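You operate a simulated robot arm through the tools that you are given. There is no shell and no other tool. Be economical: measure what you need, move in short steps, check, and stop when the job is done.

The job below is to be done with a simulated robot arm. You get a single attempt, and the scene is never put back.

TASK
Write the card's lot into the cream peg tray, then press READ.
Fine: set the reader dial; each button once; leave the tray on the reader's plate.

Only the result counts: the job must be done as asked and must still hold three seconds after the hand-in. Knocking over, shifting, dropping, spilling or breaking anything else fails it.

THE ROBOT
A 7-joint arm with a two-finger parallel gripper on a trunk, on a base that drives. Base frame: it is fixed to the floor where the robot stands at the start and does not move with it; the origin is under the middle of the robot, x ahead of it, y to its left, z up; the surface under the hand at the start is at about z = 0.8. Units: m, degrees, N and s.
Its first joint turns from -166.0 to 166.0 degrees. Places, roughly: back step button [0.7, 0.6, 0.8]; blue arm [0.7, -0.2, 0.9]; checker switch [0.4, 0.5, 0.8]; cleaner button [0.4, -0.1, 0.8]; front step button [0.4, 0.6, 0.8]; plate of the tray reader [0.4, 0.3, 0.8]; read button [0.4, 0.1, 0.8]; reader dial [0.5, 0.1, 0.8]; reader switch [0.6, 0.1, 0.8]; tray reader [0.5, 0.2, 0.8]; white turntable [0.5, 0.6, 0.8]; write button [0.5, 0.1, 0.8]. Payload 3.43 kg.
The tool frame sits at the grasp point between the pads (the TCP): z along the fingers, y along the line on which they close. The tips reach 0.03 m beyond it. The gripper opens to 0.094 m. The fingers are 0.028 m wide and 0.01 m thick; the gripper's body (0.05 by 0.096 m) begins 0.055 m behind the TCP.
Orientation is that of the tool frame in the base frame, as [roll, pitch, yaw] about the fixed x, y, z axes, in that order (R = Rz(yaw) Ry(pitch) Rx(roll)). With the fingers straight down and closing along the base's y, the tool's x points along the base's -x, its y along +y and its z along -z.

THE INTERFACE
- The arm moves only by the tool apply_moves. Its argument "motion" is text: rows parted by semicolons, each of 7 numbers parted by spaces: the shift along the tool's x, y, z in units of 50 mm (1.0 is 50 mm), then the turn, a rotation vector about the tool's x, y, z in units of 4 degrees (1.0 is 4 degrees), then the closure, from 0 (fully open) to 1 (shut). In form: x y z rx ry rz grip; .... A call has 1 to 12 rows; each row shifts and turns the commanded pose from where the row before left it, along the tool's axes as they then stand. A call with a number of a shift or a turn outside -1 to 1 is refused whole. Rows are played at 5 a second. More than 0.05 m and 8.6 degrees between two rows, or a gripper value outside its range, and nothing of the call is played. A pose out of reach is approached as far as the arm can. The call stops where the force on the tool passes 40 N (or 10 N more than at its start, if that is more) or the arm is blocked; 0.2 s more then pass. The fingers move at their own pace (about 0.045 m/s each) and stop on an object; they squeeze with about 42 N. The grip force told is the motor's: it shows also when the fingers shut on nothing. Time passes only in rows, and 0.2 s behind the last, so rows that do not move let the fingers close. It gives the time, the measured TCP pose, the force on the tool (base axes), the opening and the grip force at its end, in the units of the frame above (readings bear some noise), with the torque about the TCP (base axes, N m) and any sound that the robot's microphone picked up, and new pictures: "views" is both (left out), scene, wrist or none.
- Cameras (640 x 400 px; columns grow to the right, rows downward): "scene" is now at [0.0353, 0.2372, 1.3736]; the picture's right is [0.16, -0.99, 0.00], its down [-0.59, -0.09, -0.80] and it looks along [0.79, 0.13, -0.60] (base axes); focal length 290 px, centre (320, 200). "wrist" rides on the gripper at [0.076, 0.014, -0.103] in the tool frame; the picture's right is [-0.18, 0.98, 0.00], its down [-0.75, -0.14, -0.64] and it looks along [-0.63, -0.12, 0.77] (tool axes); focal length 243 px, centre (320, 200). There is no depth. A picture from a camera that has moved, and an enlarged one, comes with that camera's place and axes in the base frame and with its lens. The place of the scene camera against the robot may be out by one fixed shift of up to 0.018 m in any direction.
- base_move(legs): drives the robot by 1 to 6 legs, each [ahead, turn to the left] in m and degrees, along the robot's own axes; the way and the turn of a leg run together, so that a leg with both is an arc; at most 1.5 m and 180 degrees a leg. The arm and the cameras ride along, it lands a little off, and it stops where it bumps. It gives what a move gives, and a new picture of the scene camera.
- aim_head(pan, tilt): turns the head with the scene camera to pan (to the left, within 120 degrees either way) and tilt (down, from -29 to 69), counted from straight ahead of the robot. It gives what a move gives, and a new picture of the scene camera.
- close_up(camera, box): a new picture of the part [left, top, right, bottom] of that camera's present view, enlarged. No time passes.
- finish_job(): hands the job in; it is judged then, once.

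Work in short steps. Places have to be worked out from the pictures, the camera data and where the tool is seen: move nearer, look again, correct. Check each grasp and each placing, and mend what went wrong. You have 120 turns and 260 pictures in all, those below and enlarged ones among them. Open the gripper and draw the arm clear of the work before you hand the job in, unless the task says otherwise; then end with one line.

The tools are called after "Request:" by a JSON object that holds its "name" and its "arguments". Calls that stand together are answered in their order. apply_moves: Moves the arm, as the interface text tells. Its arguments: {"type":"object","properties":{"motion":{"type":"string"},"views":{"type":"string","enum":["both","scene","wrist","none"]}},"required":["motion"]} The other tools are called the same way: base_move (legs) drives the base; aim_head (pan, tilt) turns the head that bears the scene camera; close_up (camera, box) takes an enlarged picture of a part of a camera's view; finish_job () hands the job in.

At the start:

```text
time: 0.0
ee_pos: [0.5362, 0.257, 1.0869]
tcp_rot: [-180.0, -0.1, -179.7]
contact_force: [-0.1, 0.0, 0.6]
moment: [-0.01, 0.0, -0.05]
finger_gap: 0.0941
grasp_force: 0.0
robot x, y, heading: [-0.0003, -0.0052, -0.1]
head pan, tilt: [9.0, 37.0]
```

scene: 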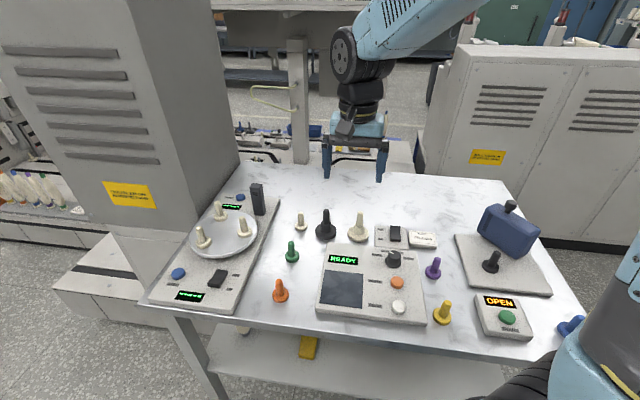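
wrist: 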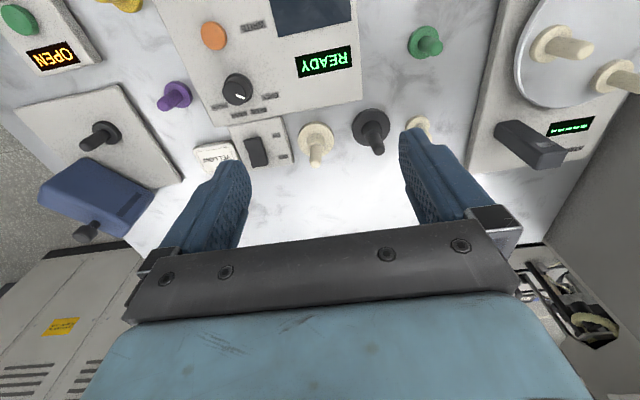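

The scene has several peg-like trays of different colors; I'll enlarge the parts to read labels.

Request:
{"name": "close_up", "arguments": {"camera": "scene", "box": [300, 200, 460, 330]}}

Request:
{"name": "close_up", "arguments": {"camera": "scene", "box": [150, 170, 290, 320]}}

Request:
{"name": "close_up", "arguments": {"camera": "scene", "box": [430, 190, 600, 350]}}

Request:
{"name": "close_up", "arguments": {"camera": "wrist", "box": [140, 0, 370, 170]}}

```text
3.08 times, centred on (380, 265) of scene
camera zoom: at [0.0353, 0.2372, 1.3736], right [0.16, -0.99, 0.0], down [-0.59, -0.09, -0.8], along [0.79, 0.13, -0.6], focal length 892 px, centre (135, 0)
```

zoom: 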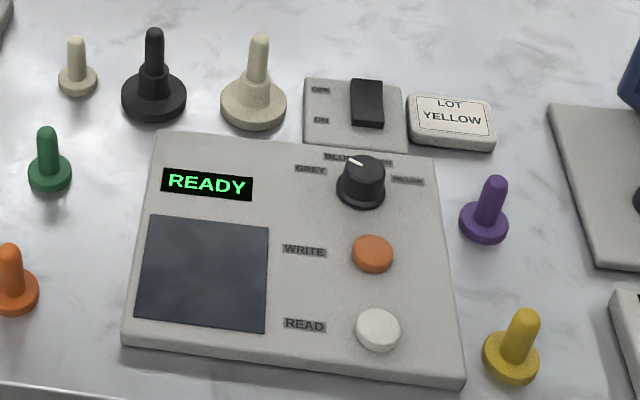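

```text
2.67 times, centred on (220, 245) of scene
camera zoom: at [0.0353, 0.2372, 1.3736], right [0.16, -0.99, 0.0], down [-0.59, -0.09, -0.8], along [0.79, 0.13, -0.6], focal length 773 px, centre (587, 80)
```

zoom: 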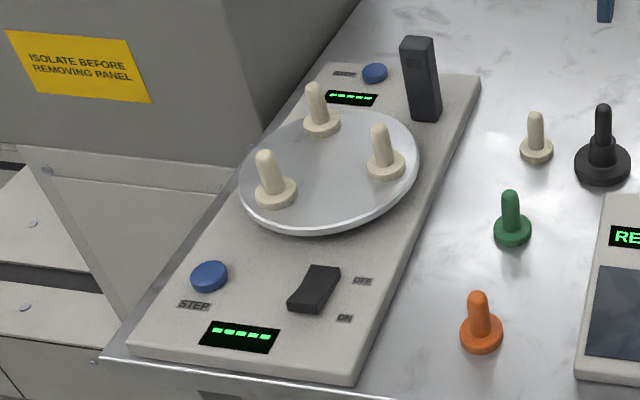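

```text
2.50 times, centred on (515, 270) of scene
camera zoom: at [0.0353, 0.2372, 1.3736], right [0.16, -0.99, 0.0], down [-0.59, -0.09, -0.8], along [0.79, 0.13, -0.6], focal length 724 px, centre (-168, 25)
```

zoom: 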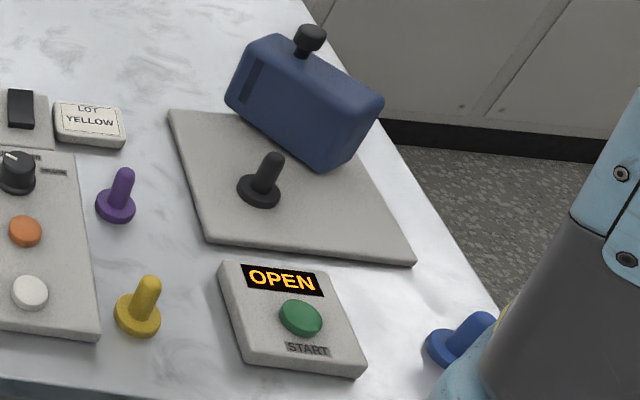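

```text
2.35 times, centred on (255, 85) of wrist
camera zoom: at [0.4595, 0.2703, 1.1883], right [0.18, 0.98, 0.0], down [0.75, -0.14, 0.64], along [0.63, -0.11, -0.77], focal length 571 px, centre (473, 471)
```

zoom: 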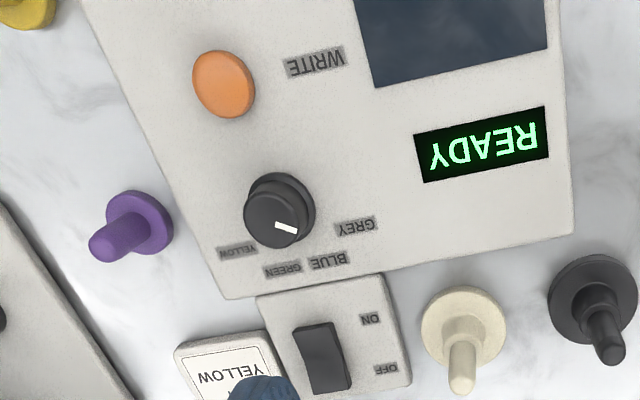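

Candidates for the cream tray are the big cream disc with a peg and smaller cream pegs. I'll look closer at them.

Request:
{"name": "close_up", "arguments": {"camera": "wrist", "box": [280, 90, 440, 190]}}

Request:
{"name": "close_up", "arguments": {"camera": "wrist", "box": [480, 0, 640, 180]}}

Request:
{"name": "close_up", "arguments": {"camera": "scene", "box": [285, 195, 445, 295]}}

```text
4.00 times, centred on (360, 140) of wrist
camera zoom: at [0.4595, 0.2703, 1.1883], right [0.18, 0.98, 0.0], down [0.75, -0.14, 0.64], along [0.63, -0.11, -0.77], focal length 970 px, centre (160, 440)
```

zoom: 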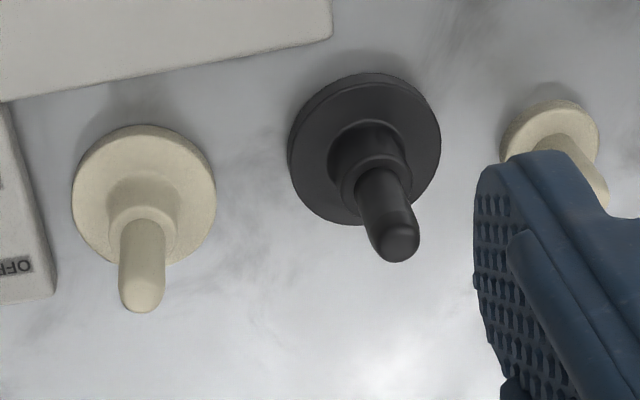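

```text
2.22 times, centred on (560, 90) of wrist
camera zoom: at [0.4595, 0.2703, 1.1883], right [0.18, 0.98, 0.0], down [0.75, -0.14, 0.64], along [0.63, -0.11, -0.77], focal length 539 px, centre (-213, 444)
```

zoom: 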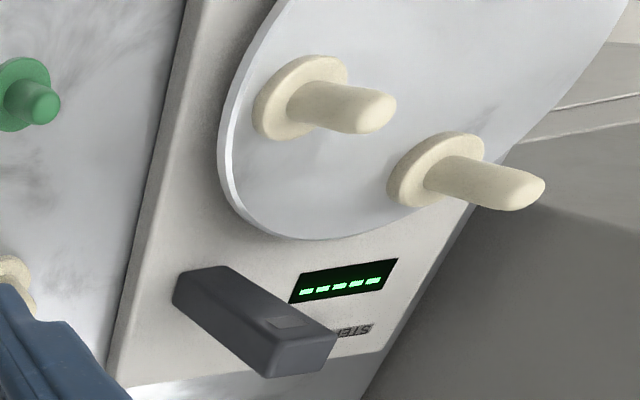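

```text
4.00 times, centred on (365, 245) of scene
camera zoom: at [0.0353, 0.2372, 1.3736], right [0.16, -0.99, 0.0], down [-0.59, -0.09, -0.8], along [0.79, 0.13, -0.6], focal length 1159 px, centre (140, 20)
```

zoom: 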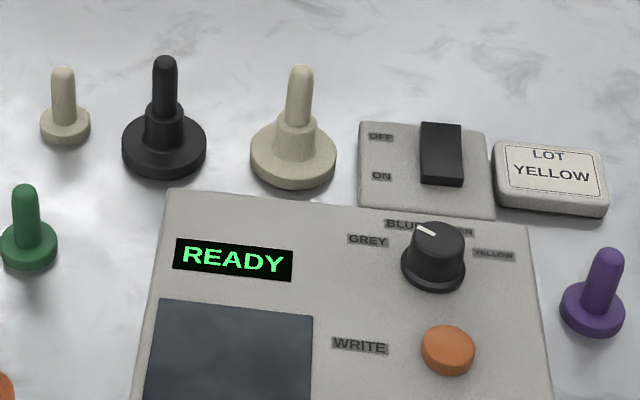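

The dial appears to point to GREY and the card says YELLOW. I move above the dial for a closer look.

Request:
{"name": "apply_moves", "arguments": {"motion": "0.06 -0.77 0.8 0 0 0 0.2; 0.06 -0.77 0.8 0 0 0 0.2; 0.06 -0.77 0.8 0 0 0 0.2; 0 0 0 0 0 0 0.2"}}

```text
refused: row 1 steps farther than a row can; nothing moved
```

Steps combined exceed 50 mm; I'll split them.

Request:
{"name": "apply_moves", "arguments": {"motion": "0.05 -0.58 0.6 0 0 0 0.2; 0.05 -0.58 0.6 0 0 0 0.2; 0.05 -0.58 0.6 0 0 0 0.2; 0.05 -0.58 0.6 0 0 0 0.2; 0 0 0 0 0 0 0.2"}}

```text
time: 1.2
ee_pos: [0.5277, 0.1394, 0.9653]
tcp_rot: [180.0, 0.0, -179.6]
contact_force: [-0.8, -0.2, -0.1]
moment: [-0.01, -0.01, 0.0]
finger_gap: 0.0753
grasp_force: 0.0
robot x, y, heading: [0.0038, -0.0035, -0.3]
head pan, tilt: [9.0, 37.0]
camera scene: at [0.0352, 0.2372, 1.3736], right [0.16, -0.99, 0.0], down [-0.59, -0.09, -0.8], along [0.79, 0.13, -0.6], focal length 290 px, centre (320, 200)
camera wrist: at [0.4506, 0.1538, 1.0657], right [0.18, 0.98, 0.0], down [0.76, -0.14, 0.64], along [0.63, -0.11, -0.77], focal length 243 px, centre (320, 200)
```

scene: 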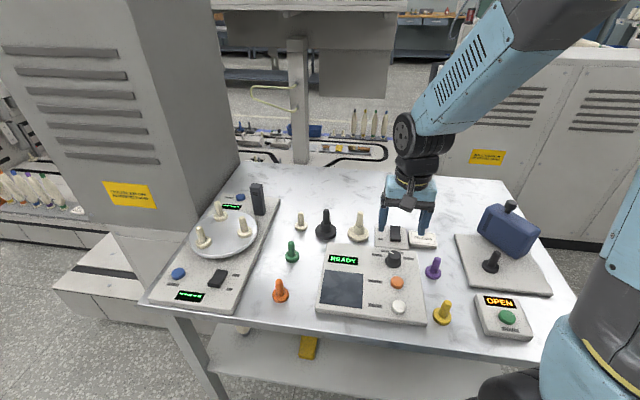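
wrist: 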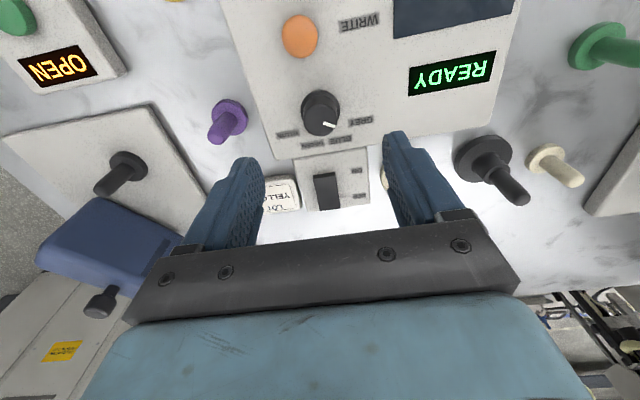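

Request:
{"name": "close_up", "arguments": {"camera": "wrist", "box": [260, 70, 388, 150]}}

Request:
{"name": "close_up", "arguments": {"camera": "scene", "box": [340, 220, 460, 295]}}

```text
5.00 times, centred on (324, 110) of wrist
camera zoom: at [0.4506, 0.1538, 1.0657], right [0.18, 0.98, 0.0], down [0.76, -0.14, 0.64], along [0.63, -0.11, -0.77], focal length 1213 px, centre (300, 650)
```

zoom: 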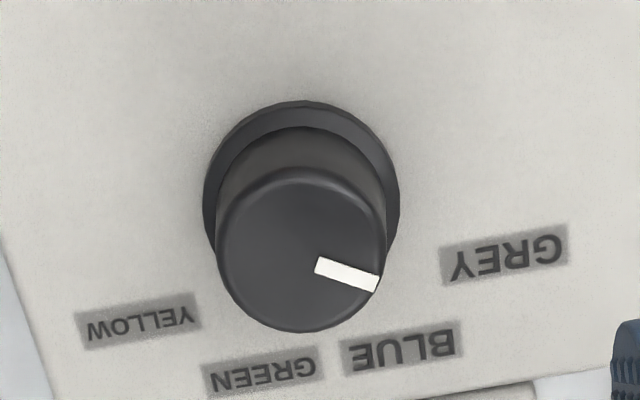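

```text
5.33 times, centred on (400, 258) of scene
camera zoom: at [0.0352, 0.2372, 1.3736], right [0.16, -0.99, 0.0], down [-0.59, -0.09, -0.8], along [0.79, 0.13, -0.6], focal length 1545 px, centre (-107, -107)
```

zoom: 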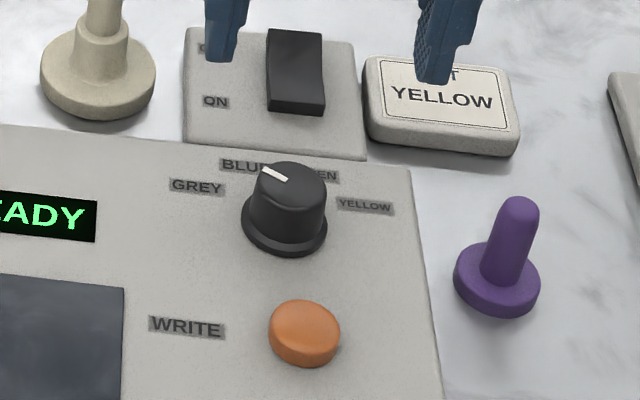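

Triangulation puts the knob centre at (0.530, 0.140), top z≈0.86, pointing at GREY (+60°); YELLOW is at −60°, so −120° needed. I pre-rotate the hand +60° above it.

Request:
{"name": "apply_moves", "arguments": {"motion": "-0.05 0.01 0.2 0 0 -1 0.35; 0 0 0.2 0 0 -1 0.35; 0 0 0.2 0 0 -1 0.35; 0 0 0.1 0 0 -1 0.35; 0 0 0.1 0 0 -1 0.35; 0 0 0 0 0 -1 0.35; 0 0 0 0 0 -1 0.35; 0 0 0 0 0 -1 0.35; 0 0 0 0 0 -1 0.35; 0 0 0 0 0 -1 0.35; 0 0 0 0 0 -1 0.35; 0 0 0 0 0 -1 0.35", "views": "none"}}

Request:
{"name": "apply_moves", "arguments": {"motion": "0 0 0 0 0 -1 0.35; 0 0 0 0 0 -1 0.35; 0 0 0 0 0 -1 0.35; 0 0 0 0 0 0 0.35"}}

```text
time: 3.8
ee_pos: [0.5295, 0.1407, 0.9271]
tcp_rot: [180.0, 0.0, -131.5]
contact_force: [0.3, 1.0, -0.2]
moment: [-0.01, 0.02, 0.02]
finger_gap: 0.061
grasp_force: 0.0
robot x, y, heading: [0.002, -0.0016, -0.1]
head pan, tilt: [9.0, 37.0]
```

```text
time: 4.8
ee_pos: [0.529, 0.1404, 0.9272]
tcp_rot: [-180.0, 0.1, -119.6]
contact_force: [0.0, -0.4, -0.1]
moment: [0.0, 0.02, -0.02]
finger_gap: 0.061
grasp_force: 0.1
robot x, y, heading: [-0.0017, -0.0088, -0.0]
head pan, tilt: [9.0, 37.0]
camera scene: at [0.0353, 0.2372, 1.3736], right [0.16, -0.99, 0.0], down [-0.59, -0.09, -0.8], along [0.79, 0.13, -0.6], focal length 290 px, centre (320, 200)
camera wrist: at [0.4782, 0.0817, 1.0289], right [-0.76, 0.64, 0.0], down [0.49, 0.59, 0.64], along [0.41, 0.49, -0.77], focal length 243 px, centre (320, 200)
```

scene: 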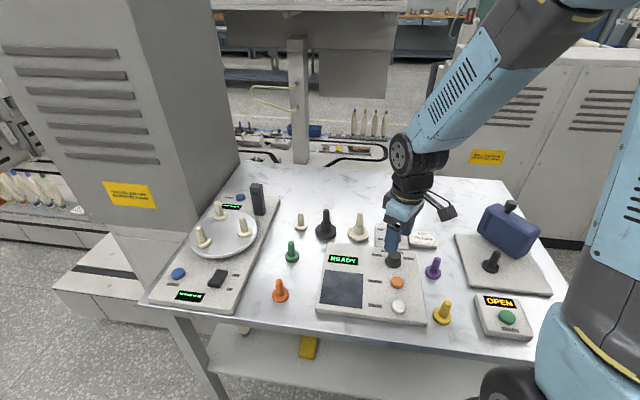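
wrist: 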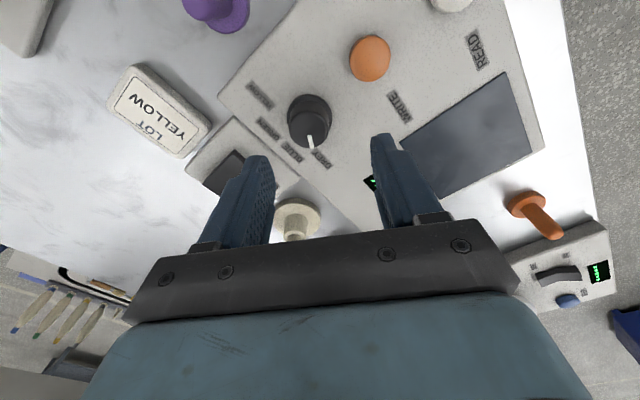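

Request:
{"name": "close_up", "arguments": {"camera": "wrist", "box": [240, 70, 400, 170]}}

```text
4.00 times, centred on (320, 120) of wrist
camera zoom: at [0.4782, 0.0817, 1.0289], right [-0.76, 0.64, 0.0], down [0.49, 0.59, 0.64], along [0.41, 0.49, -0.77], focal length 970 px, centre (320, 520)
```

zoom: 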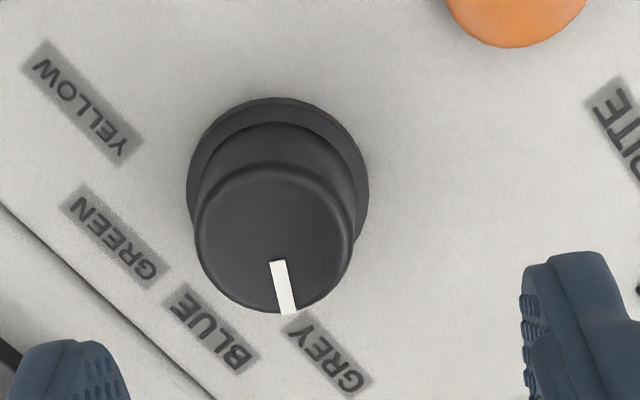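

Two wrist views intersect at the knob top (0.539, 0.139, 0.838), lower than first thought. I correct sideways and descend in steps.

Request:
{"name": "apply_moves", "arguments": {"motion": "-0.08 -0.18 0.3 0 0 0 0.35; 0 0 0.5 0 0 0 0.35; 0 0 0 0 0 0 0.35", "views": "wrist"}}

```text
time: 5.6
ee_pos: [0.5378, 0.1388, 0.8879]
tcp_rot: [-180.0, -0.1, -119.6]
contact_force: [0.5, -0.1, 0.4]
moment: [0.0, 0.01, 0.0]
finger_gap: 0.061
grasp_force: 0.0
robot x, y, heading: [0.0015, -0.0042, -0.1]
head pan, tilt: [9.0, 37.0]
camera wrist: at [0.4871, 0.0806, 0.9883], right [-0.76, 0.65, 0.0], down [0.49, 0.59, 0.64], along [0.41, 0.49, -0.77], focal length 243 px, centre (320, 200)
```

wrist: 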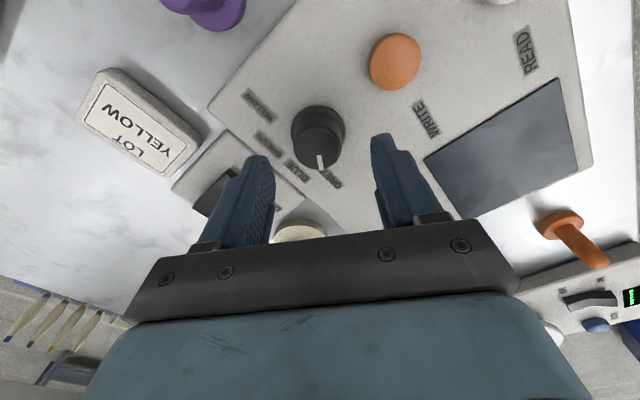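

Knob is centred between the fingers. Descend and close.

Request:
{"name": "apply_moves", "arguments": {"motion": "0 0 0.4 0 0 0 0.35; 0 0 0.4 0 0 0 0.35; 0 0 0 0 0 0 0.35", "views": "wrist"}}

```text
time: 6.4
ee_pos: [0.5377, 0.1393, 0.8485]
tcp_rot: [-180.0, 0.0, -119.7]
contact_force: [-1.6, -1.0, 7.7]
moment: [-0.07, -0.08, 0.07]
finger_gap: 0.0611
grasp_force: 0.0
robot x, y, heading: [0.0018, -0.0036, -0.1]
head pan, tilt: [9.0, 37.0]
camera wrist: at [0.4869, 0.0806, 0.9489], right [-0.76, 0.65, 0.0], down [0.49, 0.59, 0.64], along [0.41, 0.49, -0.77], focal length 243 px, centre (320, 200)
```

wrist: 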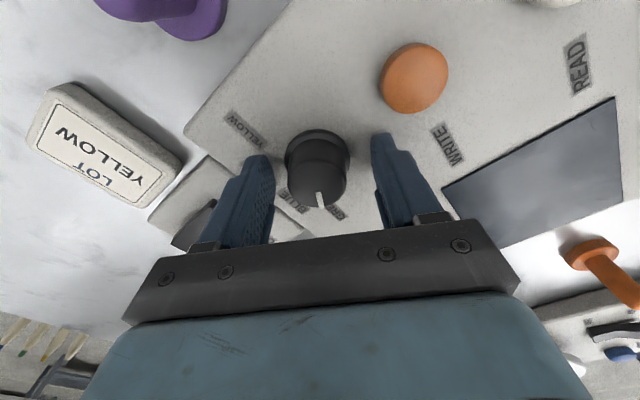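

A light 7.7 N contact suggests the tips touch the panel; raise 3 mm and close.

Request:
{"name": "apply_moves", "arguments": {"motion": "0 0 -0.08 0 0 0 0.4; 0 0 0 0 0 0 0.6; 0 0 0 0 0 0 0.8; 0 0 0 0 0 0 0.8; 0 0 0 0 0 0 0.8", "views": "wrist"}}

```text
time: 7.6
ee_pos: [0.5396, 0.1392, 0.8527]
tcp_rot: [179.9, 0.0, -119.7]
contact_force: [10.2, -9.0, -2.9]
moment: [-0.19, -0.39, -0.06]
finger_gap: 0.0336
grasp_force: 44.8
robot x, y, heading: [-0.0021, -0.0068, 0.2]
head pan, tilt: [9.0, 37.0]
camera wrist: at [0.4885, 0.0803, 0.9531], right [-0.76, 0.65, 0.0], down [0.5, 0.58, 0.64], along [0.41, 0.49, -0.77], focal length 243 px, centre (320, 200)
```

wrist: 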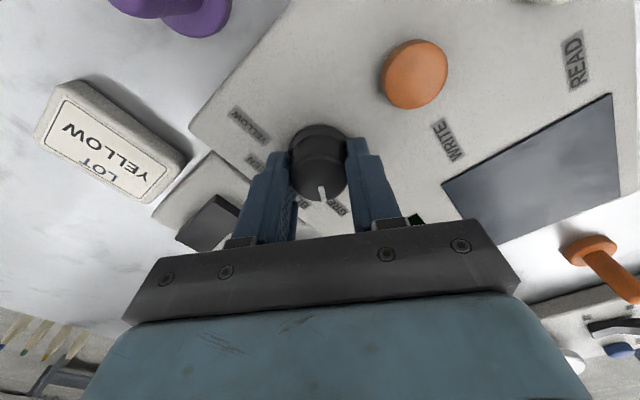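

Gripped (34 mm). I relieve the small side force and rotate clockwise 48°.

Request:
{"name": "apply_moves", "arguments": {"motion": "0 -0.03 0 0 0 0 0.8; 0 0 0 0 0 1 0.8; 0 0 0 0 0 1 0.8; 0 0 0 0 0 1 0.8; 0 0 0 0 0 1 0.8; 0 0 0 0 0 1 0.8; 0 0 0 0 0 1 0.8; 0 0 0 0 0 1 0.8; 0 0 0 0 0 1 0.8; 0 0 0 0 0 1 0.8; 0 0 0 0 0 1 0.8", "views": "wrist"}}

```text
time: 10.0
ee_pos: [0.5401, 0.1388, 0.8523]
tcp_rot: [-180.0, -0.1, -159.7]
contact_force: [-11.0, -7.3, 0.5]
moment: [0.06, -0.75, -0.01]
finger_gap: 0.0337
grasp_force: 45.3
robot x, y, heading: [0.0002, -0.0039, 0.2]
head pan, tilt: [9.0, 37.0]
camera wrist: at [0.463, 0.1258, 0.953], right [-0.17, 0.99, 0.0], down [0.76, 0.13, 0.64], along [0.63, 0.11, -0.77], focal length 243 px, centre (320, 200)
```

wrist: 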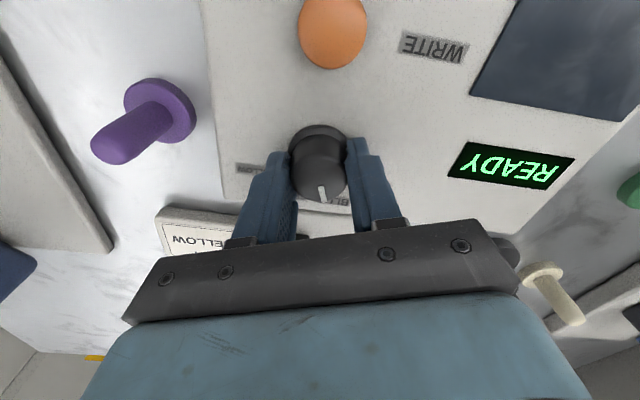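

Dial turns with the hand (now at BLUE). Continue 40° + 40°.

Request:
{"name": "apply_moves", "arguments": {"motion": "0 0 0 0 0 1 0.8; 0 0 0 0 0 1 0.8; 0 0 0 0 0 1 0.8; 0 0 0 0 0 1 0.8; 0 0 0 0 0 1 0.8; 0 0 0 0 0 1 0.8; 0 0 0 0 0 1 0.8; 0 0 0 0 0 1 0.8; 0 0 0 0 0 1 0.8; 0 0 0 0 0 1 0.8", "views": "none"}}

Request:
{"name": "apply_moves", "arguments": {"motion": "0 0 0 0 0 1 0.8; 0 0 0 0 0 1 0.8; 0 0 0 0 0 1 0.8; 0 0 0 0 0 1 0.8; 0 0 0 0 0 1 0.8; 0 0 0 0 0 1 0.8; 0 0 0 0 0 1 0.8; 0 0 0 0 0 1 0.8; 0 0 0 0 0 1 0.8; 0 0 0 0 0 1 0.8", "views": "wrist"}}

```text
time: 12.0
ee_pos: [0.5395, 0.1377, 0.8517]
tcp_rot: [-180.0, -0.1, 166.0]
contact_force: [-1.6, -10.6, -0.8]
moment: [0.1, -0.62, -0.01]
finger_gap: 0.0332
grasp_force: 45.3
robot x, y, heading: [-0.0019, -0.0065, -0.0]
head pan, tilt: [9.0, 37.0]
stopped in row 9: the force on the tool passed its limit at 41 N (the readings are from after the stop); the commanded pose is now the measured one
```

```text
time: 14.2
ee_pos: [0.5396, 0.1363, 0.8522]
tcp_rot: [-179.9, 0.0, 126.0]
contact_force: [-5.2, -34.7, -2.7]
moment: [-0.35, -0.21, 0.08]
finger_gap: 0.0337
grasp_force: 44.5
robot x, y, heading: [-0.0022, -0.0055, 0.2]
head pan, tilt: [9.0, 37.0]
camera wrist: at [0.506, 0.207, 0.9529], right [0.9, 0.43, 0.0], down [0.33, -0.69, 0.64], along [0.27, -0.58, -0.77], focal length 243 px, centre (320, 200)
```

wrist: 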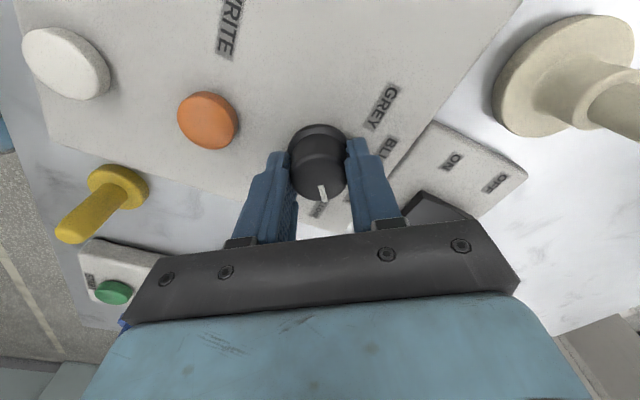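

About 6° remain; I relieve the side load slightly and finish the turn.

Request:
{"name": "apply_moves", "arguments": {"motion": "-0.03 -0.025 0 0 0 0 0.8; 0 0 0 0 0 0.75 0.8; 0 0 0 0 0 0.75 0.8; 0 0 0 0 0 0 0.8", "views": "wrist"}}

```text
time: 15.2
ee_pos: [0.5393, 0.1365, 0.8511]
tcp_rot: [-179.8, 0.0, 120.1]
contact_force: [-18.1, 1.6, -12.2]
moment: [1.34, 0.21, -0.01]
finger_gap: 0.0335
grasp_force: 44.5
robot x, y, heading: [0.0037, -0.0055, 0.3]
head pan, tilt: [9.0, 37.0]
camera wrist: at [0.5133, 0.21, 0.9529], right [0.94, 0.33, 0.0], down [0.26, -0.72, 0.64], along [0.21, -0.61, -0.77], focal length 243 px, centre (320, 200)
```

wrist: 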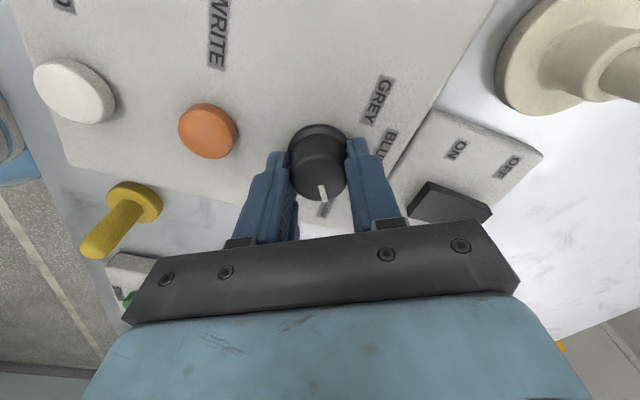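

Now open gently and rise to inspect the pointer.

Request:
{"name": "apply_moves", "arguments": {"motion": "0 0 0 0 0 0 0.5; 0 0 0 0 0 0 0.35; 0 0 0 0 0 0 0.35; 0 0 -0.5 0 0 0 0.35; 0 0 -0.9 0 0 0 0.35; 0 0 -0.9 0 0 0 0.35; 0 0 0 0 0 0 0.35"}}

Request:
{"name": "close_up", "arguments": {"camera": "wrist", "box": [256, 70, 384, 150]}}

```text
time: 16.8
ee_pos: [0.5397, 0.1385, 0.9689]
tcp_rot: [-179.9, 0.0, 120.1]
contact_force: [-0.6, 0.1, 0.3]
moment: [0.02, -0.02, -0.01]
finger_gap: 0.061
grasp_force: 0.0
robot x, y, heading: [0.0014, -0.0037, -0.2]
head pan, tilt: [9.0, 37.0]
camera scene: at [0.0353, 0.2372, 1.3736], right [0.16, -0.99, 0.0], down [-0.59, -0.09, -0.8], along [0.79, 0.13, -0.6], focal length 290 px, centre (320, 200)
camera wrist: at [0.5136, 0.2126, 1.0691], right [0.94, 0.33, 0.0], down [0.26, -0.72, 0.64], along [0.21, -0.61, -0.77], focal length 243 px, centre (320, 200)
```

scene: 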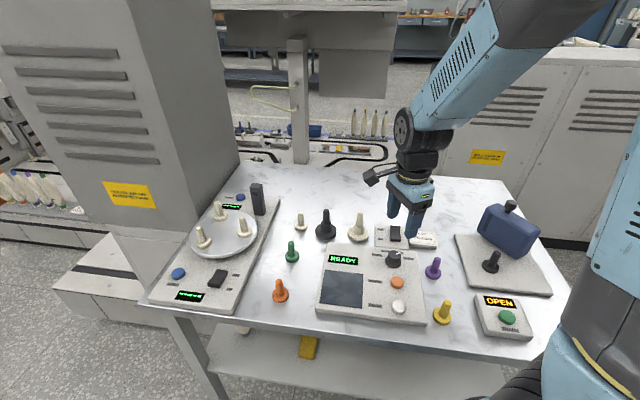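
wrist: 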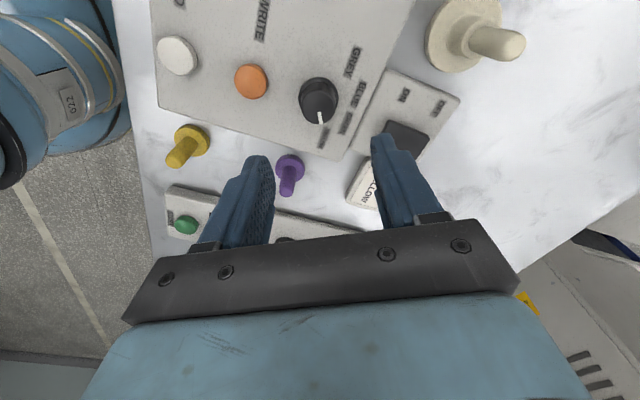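

```text
5.00 times, centred on (320, 110) of wrist
camera zoom: at [0.5136, 0.2126, 1.0691], right [0.94, 0.33, 0.0], down [0.26, -0.72, 0.64], along [0.21, -0.61, -0.77], focal length 1213 px, centre (320, 650)
```

zoom: 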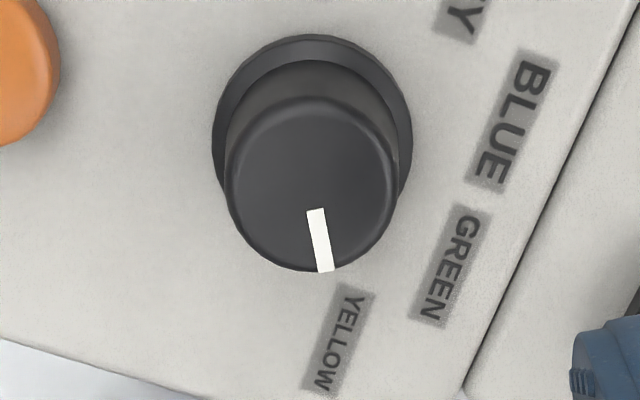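

Pointer is at −61°, exactly at YELLOW. Now go over the cream peg tray, rotating the hand back.

Request:
{"name": "apply_moves", "arguments": {"motion": "0.22 0.82 -0.3 0 0 0 0; 0.22 0.82 -0.3 0 0 0 0; 0.22 0.82 -0.3 0 0 0 0; 0 0 0 0 0 -1 0; 0 0 0 0 0 -1 0; 0 0 0 0 0 -1 0; 0 0 0 0 0 -1 0; 0 0 0 0 0 -1 0; 0 0 0 0 0 -1 0; 0 0 0 0 0 -1 0; 0 0 0 0 0 -1 0; 0 0 0 0 0 -1 0", "views": "none"}}

Request:
{"name": "apply_moves", "arguments": {"motion": "0 0 0 0 0 -1 0; 0 0 0 0 0 -1 0; 0 0 0 0 0 -1 0; 0 0 0 0 0 -1 0; 0 0 0 0 0 -1 0; 0 0 0 0 0 -1 0; 0 0 0 0 0 0 0", "views": "wrist"}}

Request:
{"name": "close_up", "arguments": {"camera": "wrist", "box": [240, 20, 400, 120]}}

```text
time: 19.4
ee_pos: [0.6301, 0.2257, 1.0115]
tcp_rot: [-179.9, 0.0, 156.1]
contact_force: [0.3, -0.1, 0.9]
moment: [-0.01, -0.03, 0.0]
finger_gap: 0.094
grasp_force: 0.0
robot x, y, heading: [-0.0035, -0.0047, 0.2]
head pan, tilt: [9.0, 37.0]
```

```text
time: 21.0
ee_pos: [0.63, 0.2264, 1.0111]
tcp_rot: [-179.9, -0.1, -179.9]
contact_force: [0.5, -0.5, -0.8]
moment: [0.01, -0.03, -0.01]
finger_gap: 0.0939
grasp_force: 0.0
robot x, y, heading: [0.0019, -0.0019, -0.1]
head pan, tilt: [9.0, 37.0]
camera wrist: at [0.5538, 0.2415, 1.1129], right [0.18, 0.98, 0.0], down [0.75, -0.14, 0.64], along [0.63, -0.12, -0.77], focal length 243 px, centre (320, 200)
```

wrist: 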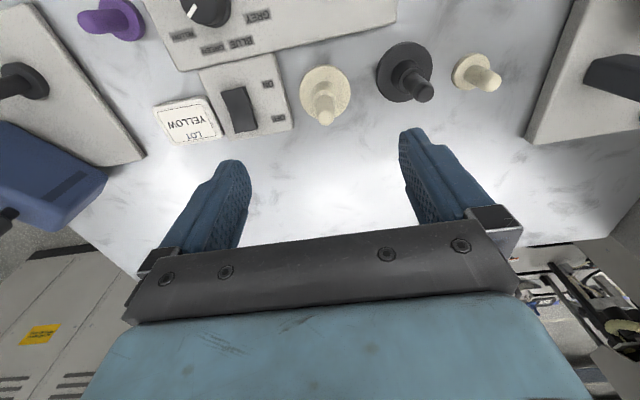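

```text
4.00 times, centred on (320, 70) of wrist
camera zoom: at [0.5538, 0.2415, 1.1129], right [0.18, 0.98, 0.0], down [0.75, -0.14, 0.64], along [0.63, -0.12, -0.77], focal length 970 px, centre (320, 720)
```

zoom: 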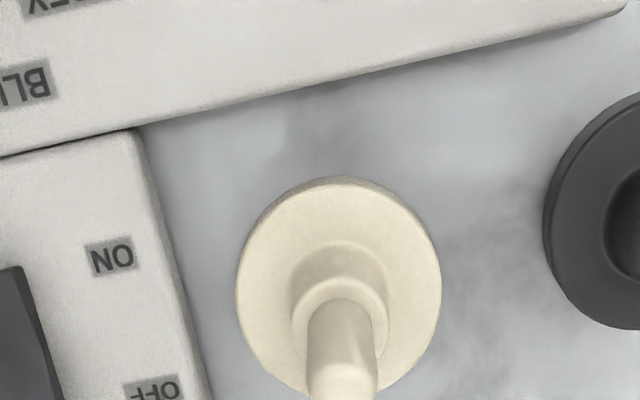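

Peg axis at about (0.643, 0.230), top z≈0.88. Approach with narrower opening and re-look.

Request:
{"name": "apply_moves", "arguments": {"motion": "-0.13 0.03 0.5 0 0 0 0.4; -0.13 0.03 0.5 0 0 0 0.4; 0 0 0.6 0 0 0 0.4; 0 0 0 0 0 0 0.4", "views": "wrist"}}

Request:
{"name": "close_up", "arguments": {"camera": "wrist", "box": [240, 80, 400, 180]}}

```text
time: 22.0
ee_pos: [0.644, 0.2304, 0.9301]
tcp_rot: [-179.9, -0.1, -179.9]
contact_force: [0.1, 0.2, -0.1]
moment: [-0.03, 0.01, 0.0]
finger_gap: 0.0565
grasp_force: 0.1
robot x, y, heading: [0.002, -0.0078, 0.1]
head pan, tilt: [9.0, 37.0]
camera wrist: at [0.5668, 0.2445, 1.0311], right [0.18, 0.98, 0.0], down [0.75, -0.14, 0.64], along [0.63, -0.12, -0.77], focal length 243 px, centre (320, 200)
```

wrist: 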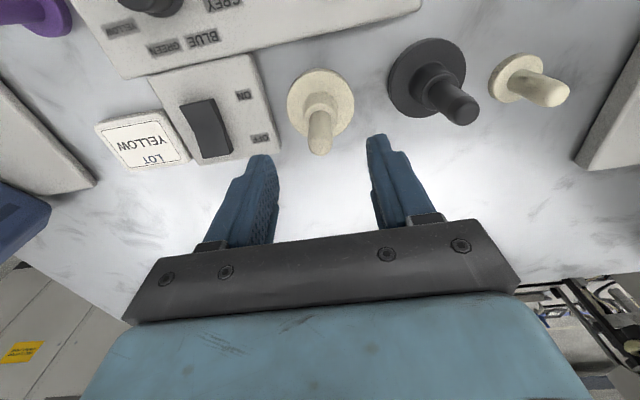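

```text
4.00 times, centred on (320, 130) of wrist
camera zoom: at [0.5668, 0.2445, 1.0311], right [0.18, 0.98, 0.0], down [0.75, -0.14, 0.64], along [0.63, -0.12, -0.77], focal length 970 px, centre (320, 480)
```

zoom: 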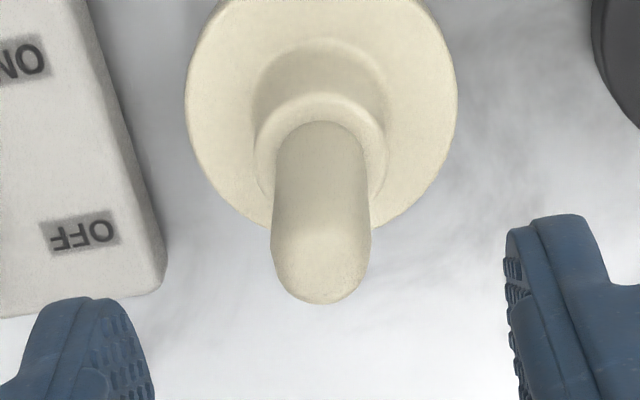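

Aligned on axis; hub top ≈0.83, peg top ≈0.885. Descend to TCP 0.868 and grip.

Request:
{"name": "apply_moves", "arguments": {"motion": "0 0 0.4 0 0 0 0.4; 0 0 0.4 0 0 0 0.4; 0 0 0.42 0 0 0 0.4; 0 0 0 0 0 0 0.7; 0 0 0 0 0 0 1; 0 0 0 0 0 0 1; 0 0 0 0 0 0 1", "views": "wrist"}}

```text
time: 23.6
ee_pos: [0.642, 0.2286, 0.8695]
tcp_rot: [-180.0, -0.1, -179.9]
contact_force: [0.6, -0.1, 0.1]
moment: [0.07, -0.01, 0.02]
finger_gap: 0.0165
grasp_force: 42.7
robot x, y, heading: [0.001, -0.0099, -0.1]
head pan, tilt: [9.0, 37.0]
camera wrist: at [0.5653, 0.2435, 0.971], right [0.18, 0.98, 0.0], down [0.75, -0.14, 0.64], along [0.63, -0.12, -0.77], focal length 243 px, centre (320, 200)
```

wrist: 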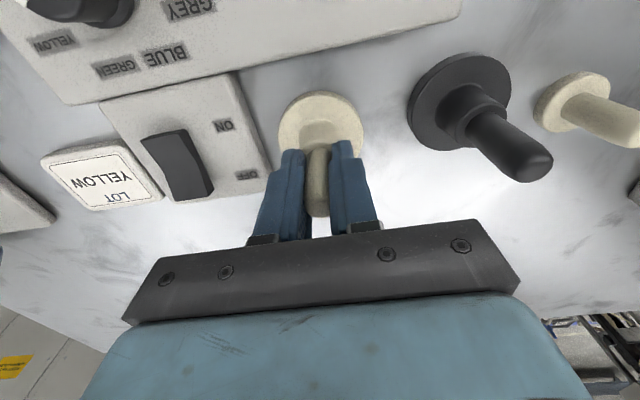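

Gripped (16.5 mm peg). Lift.

Request:
{"name": "apply_moves", "arguments": {"motion": "0 0 -0.5 0 0 0 1; 0 0 -0.8 0 0 0 1; 0 0 -0.7 0 0 0 1; 0.8 0.1 0 0 0 0 1; 0.8 0.1 0 0 0 0 1; 0.8 0.1 0 0 0 0 1; 0 0 0 0 0 0 1"}}

```text
time: 25.2
ee_pos: [0.5201, 0.243, 0.9722]
tcp_rot: [-179.9, -0.1, -179.9]
contact_force: [0.3, -0.1, -0.2]
moment: [-0.04, 0.03, -0.02]
finger_gap: 0.0165
grasp_force: 42.2
robot x, y, heading: [0.0024, -0.0053, -0.1]
head pan, tilt: [9.0, 37.0]
camera scene: at [0.0354, 0.2372, 1.3736], right [0.16, -0.99, 0.0], down [-0.59, -0.09, -0.8], along [0.79, 0.13, -0.6], focal length 290 px, centre (320, 200)
camera wrist: at [0.4438, 0.2579, 1.0736], right [0.18, 0.98, 0.0], down [0.75, -0.14, 0.64], along [0.63, -0.12, -0.77], focal length 243 px, centre (320, 200)
```

scene: 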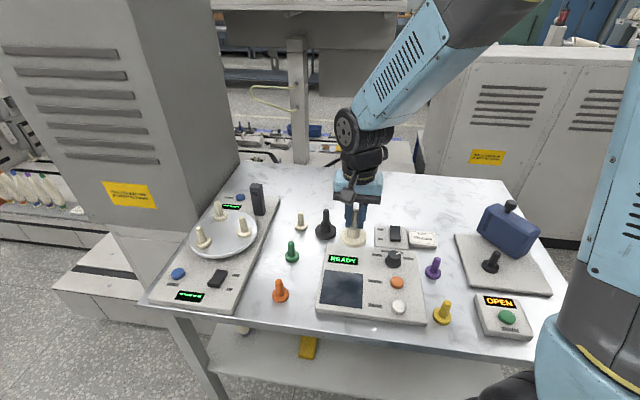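
wrist: 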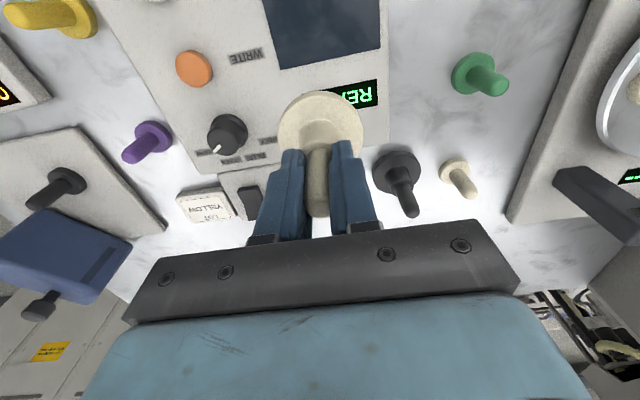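

Plate's far edge is at x≈0.49, y 0.207–0.307, so its centre ≈(0.44, 0.257). Move over it.

Request:
{"name": "apply_moves", "arguments": {"motion": "0.8 0.14 0 0 0 0 1; 0.8 0.14 0 0 0 0 1; 0 0 0 0 0 0 1"}}

Request:
{"name": "close_up", "arguments": {"camera": "scene", "box": [290, 215, 450, 325]}}

```text
time: 26.0
ee_pos: [0.4433, 0.2555, 0.974]
tcp_rot: [-179.9, -0.1, 180.0]
contact_force: [-0.8, 0.3, 0.4]
moment: [-0.01, 0.01, 0.02]
finger_gap: 0.0167
grasp_force: 42.4
robot x, y, heading: [-0.0034, -0.0096, -0.1]
head pan, tilt: [9.0, 37.0]
camera scene: at [0.0354, 0.2371, 1.3736], right [0.16, -0.99, 0.0], down [-0.59, -0.09, -0.8], along [0.79, 0.13, -0.6], focal length 290 px, centre (320, 200)
camera wrist: at [0.3668, 0.2704, 1.0737], right [0.18, 0.98, 0.0], down [0.75, -0.14, 0.64], along [0.63, -0.12, -0.77], focal length 243 px, centre (320, 200)
```

scene: 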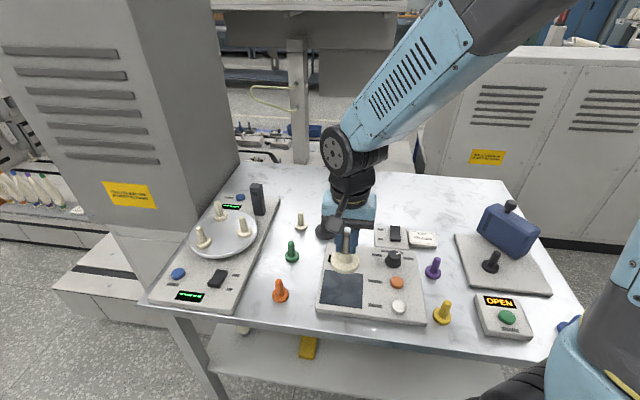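
wrist: 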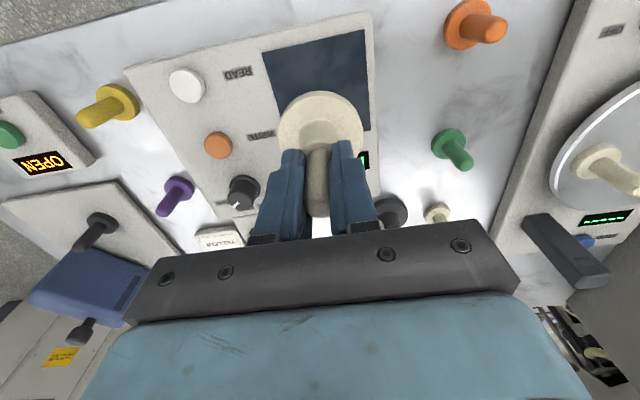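

```text
3.64 times, centred on (370, 270) of scene
camera zoom: at [0.0354, 0.2371, 1.3736], right [0.16, -0.99, 0.0], down [-0.59, -0.09, -0.8], along [0.79, 0.13, -0.6], focal length 1054 px, centre (138, -54)
```

zoom: 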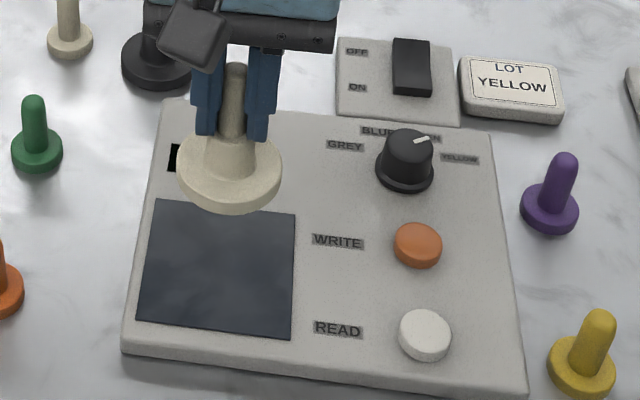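

Aligned over the plate. Lower in small steps until contact.

Request:
{"name": "apply_moves", "arguments": {"motion": "0 0 0.5 0 0 0 1; 0 0 0.5 0 0 0 1; 0 0 0.4 0 0 0 1; 0 0 0 0 0 0 1"}}

```text
time: 27.0
ee_pos: [0.4439, 0.2579, 0.9027]
tcp_rot: [-179.8, 0.0, -179.9]
contact_force: [-0.3, 0.3, -0.8]
moment: [0.02, -0.04, -0.04]
finger_gap: 0.017
grasp_force: 41.7
robot x, y, heading: [-0.0023, -0.0088, -0.4]
head pan, tilt: [9.0, 37.0]
camera scene: at [0.0353, 0.2371, 1.3736], right [0.16, -0.99, 0.0], down [-0.59, -0.09, -0.8], along [0.79, 0.13, -0.6], focal length 290 px, centre (320, 200)
camera wrist: at [0.3671, 0.2723, 1.0037], right [0.18, 0.98, 0.0], down [0.75, -0.14, 0.64], along [0.63, -0.12, -0.77], focal length 243 px, centre (320, 200)
```

scene: 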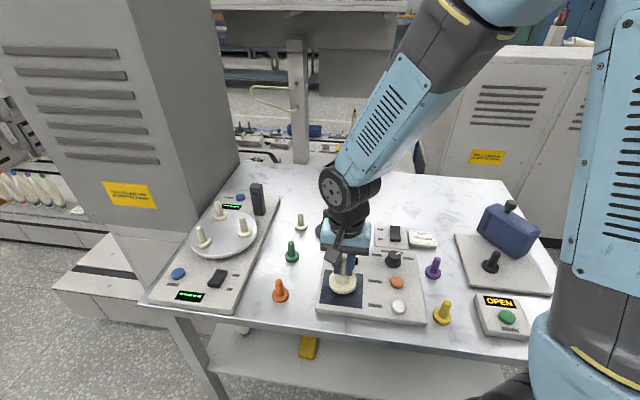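
wrist: 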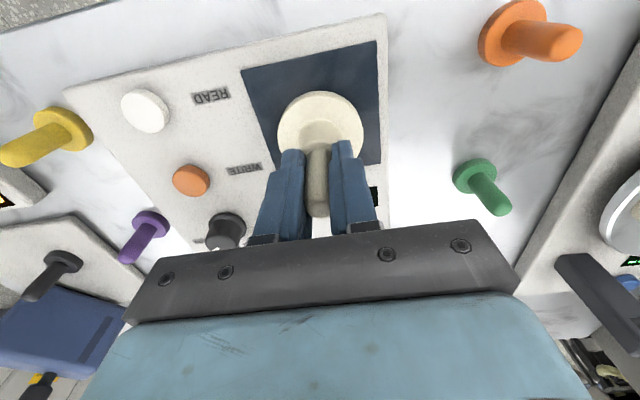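

Nearly down and centred; continue with 2–3 mm steps.

Request:
{"name": "apply_moves", "arguments": {"motion": "0 0 0.06 0 0 0 1; 0 0 0.06 0 0 0 1; 0 0 0 0 0 0 1", "views": "none"}}

Request:
{"name": "apply_moves", "arguments": {"motion": "0 0 0.05 0 0 0 1; 0 0 0.05 0 0 0 1; 0 0 0 0 0 0 1", "views": "none"}}

```text
time: 27.8
ee_pos: [0.4448, 0.2589, 0.895]
tcp_rot: [-179.9, -0.1, 180.0]
contact_force: [-0.2, -0.6, -0.7]
moment: [-0.02, -0.03, 0.01]
finger_gap: 0.0166
grasp_force: 42.7
robot x, y, heading: [-0.0038, -0.0039, 0.2]
head pan, tilt: [9.0, 37.0]
```

```text
time: 28.6
ee_pos: [0.444, 0.258, 0.8909]
tcp_rot: [-179.9, -0.1, -180.0]
contact_force: [0.1, 0.3, 0.6]
moment: [0.0, 0.03, -0.02]
finger_gap: 0.0165
grasp_force: 41.8
robot x, y, heading: [0.0003, -0.0076, 0.0]
head pan, tilt: [9.0, 37.0]
```

Request:
{"name": "apply_moves", "arguments": {"motion": "0 0 0.05 0 0 0 1; 0 0 0 0 0 0 1", "views": "none"}}

Request:
{"name": "close_up", "arguments": {"camera": "scene", "box": [300, 240, 428, 320]}}

```text
time: 29.0
ee_pos: [0.4454, 0.2588, 0.89]
tcp_rot: [180.0, 0.0, -180.0]
contact_force: [0.3, 0.0, 7.0]
moment: [0.09, 0.06, -0.06]
finger_gap: 0.0165
grasp_force: 42.0
robot x, y, heading: [-0.0002, -0.0082, -0.1]
head pan, tilt: [9.0, 37.0]
stopped in row 2: the force on the tool passed its limit at 48 N (the readings are from after the stop); the commanded pose is now the measured one
```

```text
5.00 times, centred on (364, 280) of scene
camera zoom: at [0.0352, 0.2371, 1.3736], right [0.16, -0.99, 0.0], down [-0.59, -0.09, -0.8], along [0.79, 0.13, -0.6], focal length 1449 px, centre (100, -200)
```

zoom: 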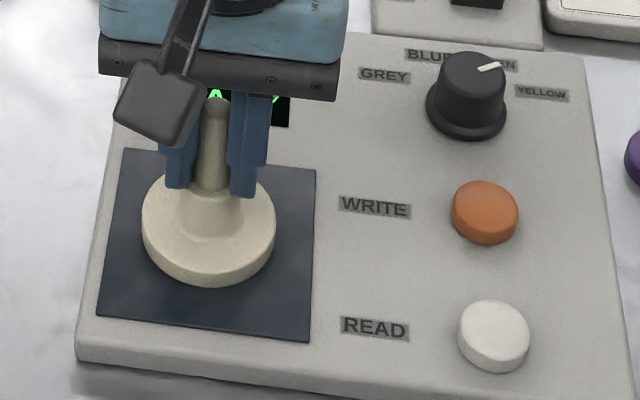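

The tray sits on the plate. Release and rise.

Request:
{"name": "apply_moves", "arguments": {"motion": "0 0 0 0 0 0 0.8; 0 0 0 0 0 0 0.55; 0 0 0 0 0 0 0.55; 0 0 0 0 0 0 0.55; 0 0 -0.5 0 0 0 0.55; 0 0 -0.9 0 0 0 0.55; 0 0 -0.9 0 0 0 0.55; 0 0 0 0 0 0 0.55"}}

```text
time: 30.8
ee_pos: [0.4449, 0.2573, 1.0058]
tcp_rot: [-179.9, 0.0, -179.9]
contact_force: [0.8, -0.7, 0.8]
moment: [0.0, -0.03, -0.01]
finger_gap: 0.0424
grasp_force: 0.0
robot x, y, heading: [0.0032, -0.0047, -0.2]
head pan, tilt: [9.0, 37.0]
camera scene: at [0.0353, 0.2372, 1.3736], right [0.16, -0.99, 0.0], down [-0.59, -0.09, -0.8], along [0.79, 0.13, -0.6], focal length 290 px, centre (320, 200)
camera wrist: at [0.368, 0.2723, 1.1068], right [0.18, 0.98, 0.0], down [0.75, -0.14, 0.64], along [0.63, -0.12, -0.77], focal length 243 px, centre (320, 200)
```

scene: 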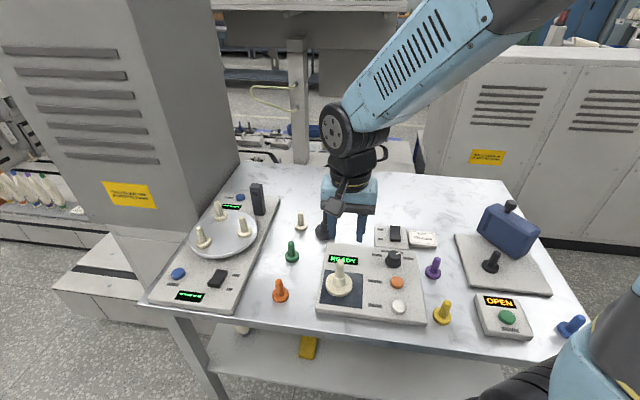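
wrist: 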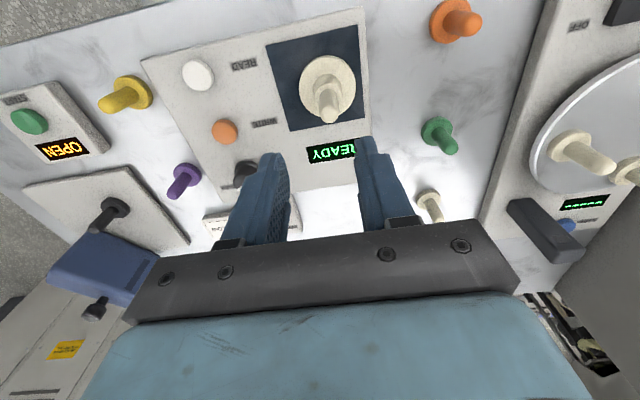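

WRITE ≈(0.472, 0.132), READ ≈(0.408, 0.130): too near the robot for downward reach, so I back the base 0.12 m with hand high.

Request:
{"name": "base_move", "arguments": {"legs": [[-0.12, 0]]}}

```text
time: 32.0
ee_pos: [0.3249, 0.2574, 1.0056]
tcp_rot: [-179.9, 0.0, 180.0]
contact_force: [-0.9, 0.8, -0.1]
moment: [0.02, -0.03, 0.02]
finger_gap: 0.0421
grasp_force: 0.1
robot x, y, heading: [-0.1205, -0.0081, -0.0]
head pan, tilt: [9.0, 37.0]
camera scene: at [-0.0841, 0.2371, 1.3736], right [0.16, -0.99, 0.0], down [-0.59, -0.09, -0.8], along [0.79, 0.12, -0.6], focal length 290 px, centre (320, 200)
```

scene: 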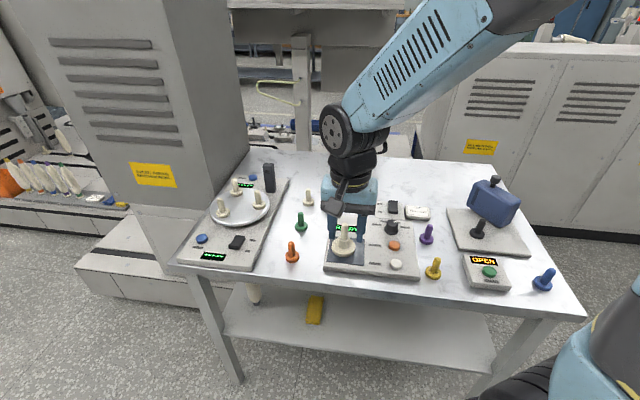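

Move over WRITE with fingers shut and look.

Request:
{"name": "apply_moves", "arguments": {"motion": "-0.735 -0.625 0 0 0 0 1; -0.735 -0.625 0 0 0 0 1; -0.735 -0.625 0 0 0 0 1; -0.735 -0.625 0 0 0 0 1; 0 0 0.8 0 0 0 1; 0 0 0.6 0 0 0 1; 0 0 0 0 0 0 1"}}

Request:
{"name": "close_up", "arguments": {"camera": "wrist", "box": [240, 80, 400, 180]}}

```text
time: 33.6
ee_pos: [0.4736, 0.1331, 0.9349]
tcp_rot: [-179.9, -0.1, 179.9]
contact_force: [0.4, -1.0, 0.2]
moment: [0.0, 0.04, -0.02]
finger_gap: 0.0003
grasp_force: 33.0
robot x, y, heading: [-0.1194, -0.0069, -0.1]
head pan, tilt: [9.0, 37.0]
camera scene: at [-0.084, 0.2371, 1.3736], right [0.16, -0.99, 0.0], down [-0.59, -0.09, -0.8], along [0.79, 0.13, -0.6], focal length 290 px, centre (320, 200)
camera wrist: at [0.3981, 0.1472, 1.0355], right [0.18, 0.98, 0.0], down [0.75, -0.14, 0.64], along [0.63, -0.12, -0.77], focal length 243 px, centre (320, 200)
```

scene: 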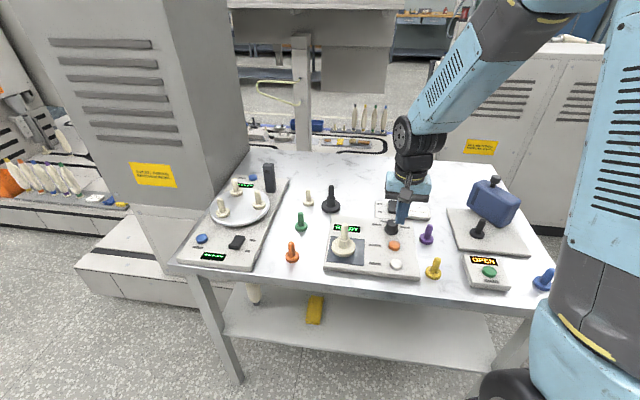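
wrist: 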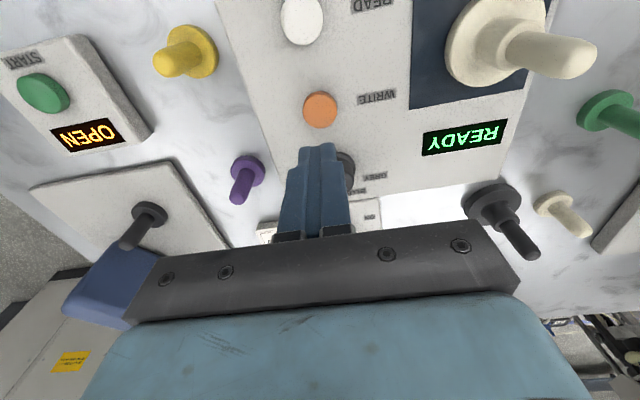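

```text
4.00 times, centred on (320, 130) of wrist
camera zoom: at [0.3981, 0.1472, 1.0355], right [0.18, 0.98, 0.0], down [0.75, -0.14, 0.64], along [0.63, -0.12, -0.77], focal length 970 px, centre (320, 480)
```

zoom: 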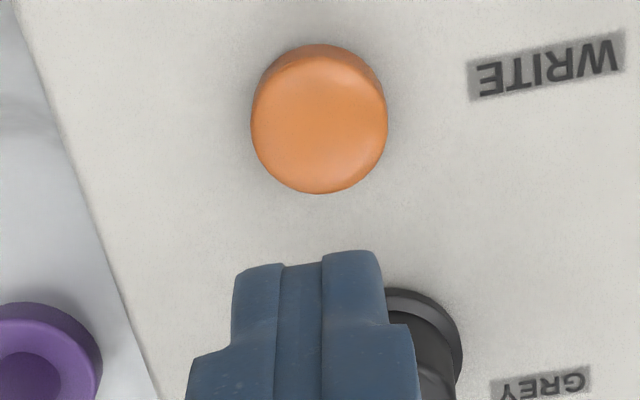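

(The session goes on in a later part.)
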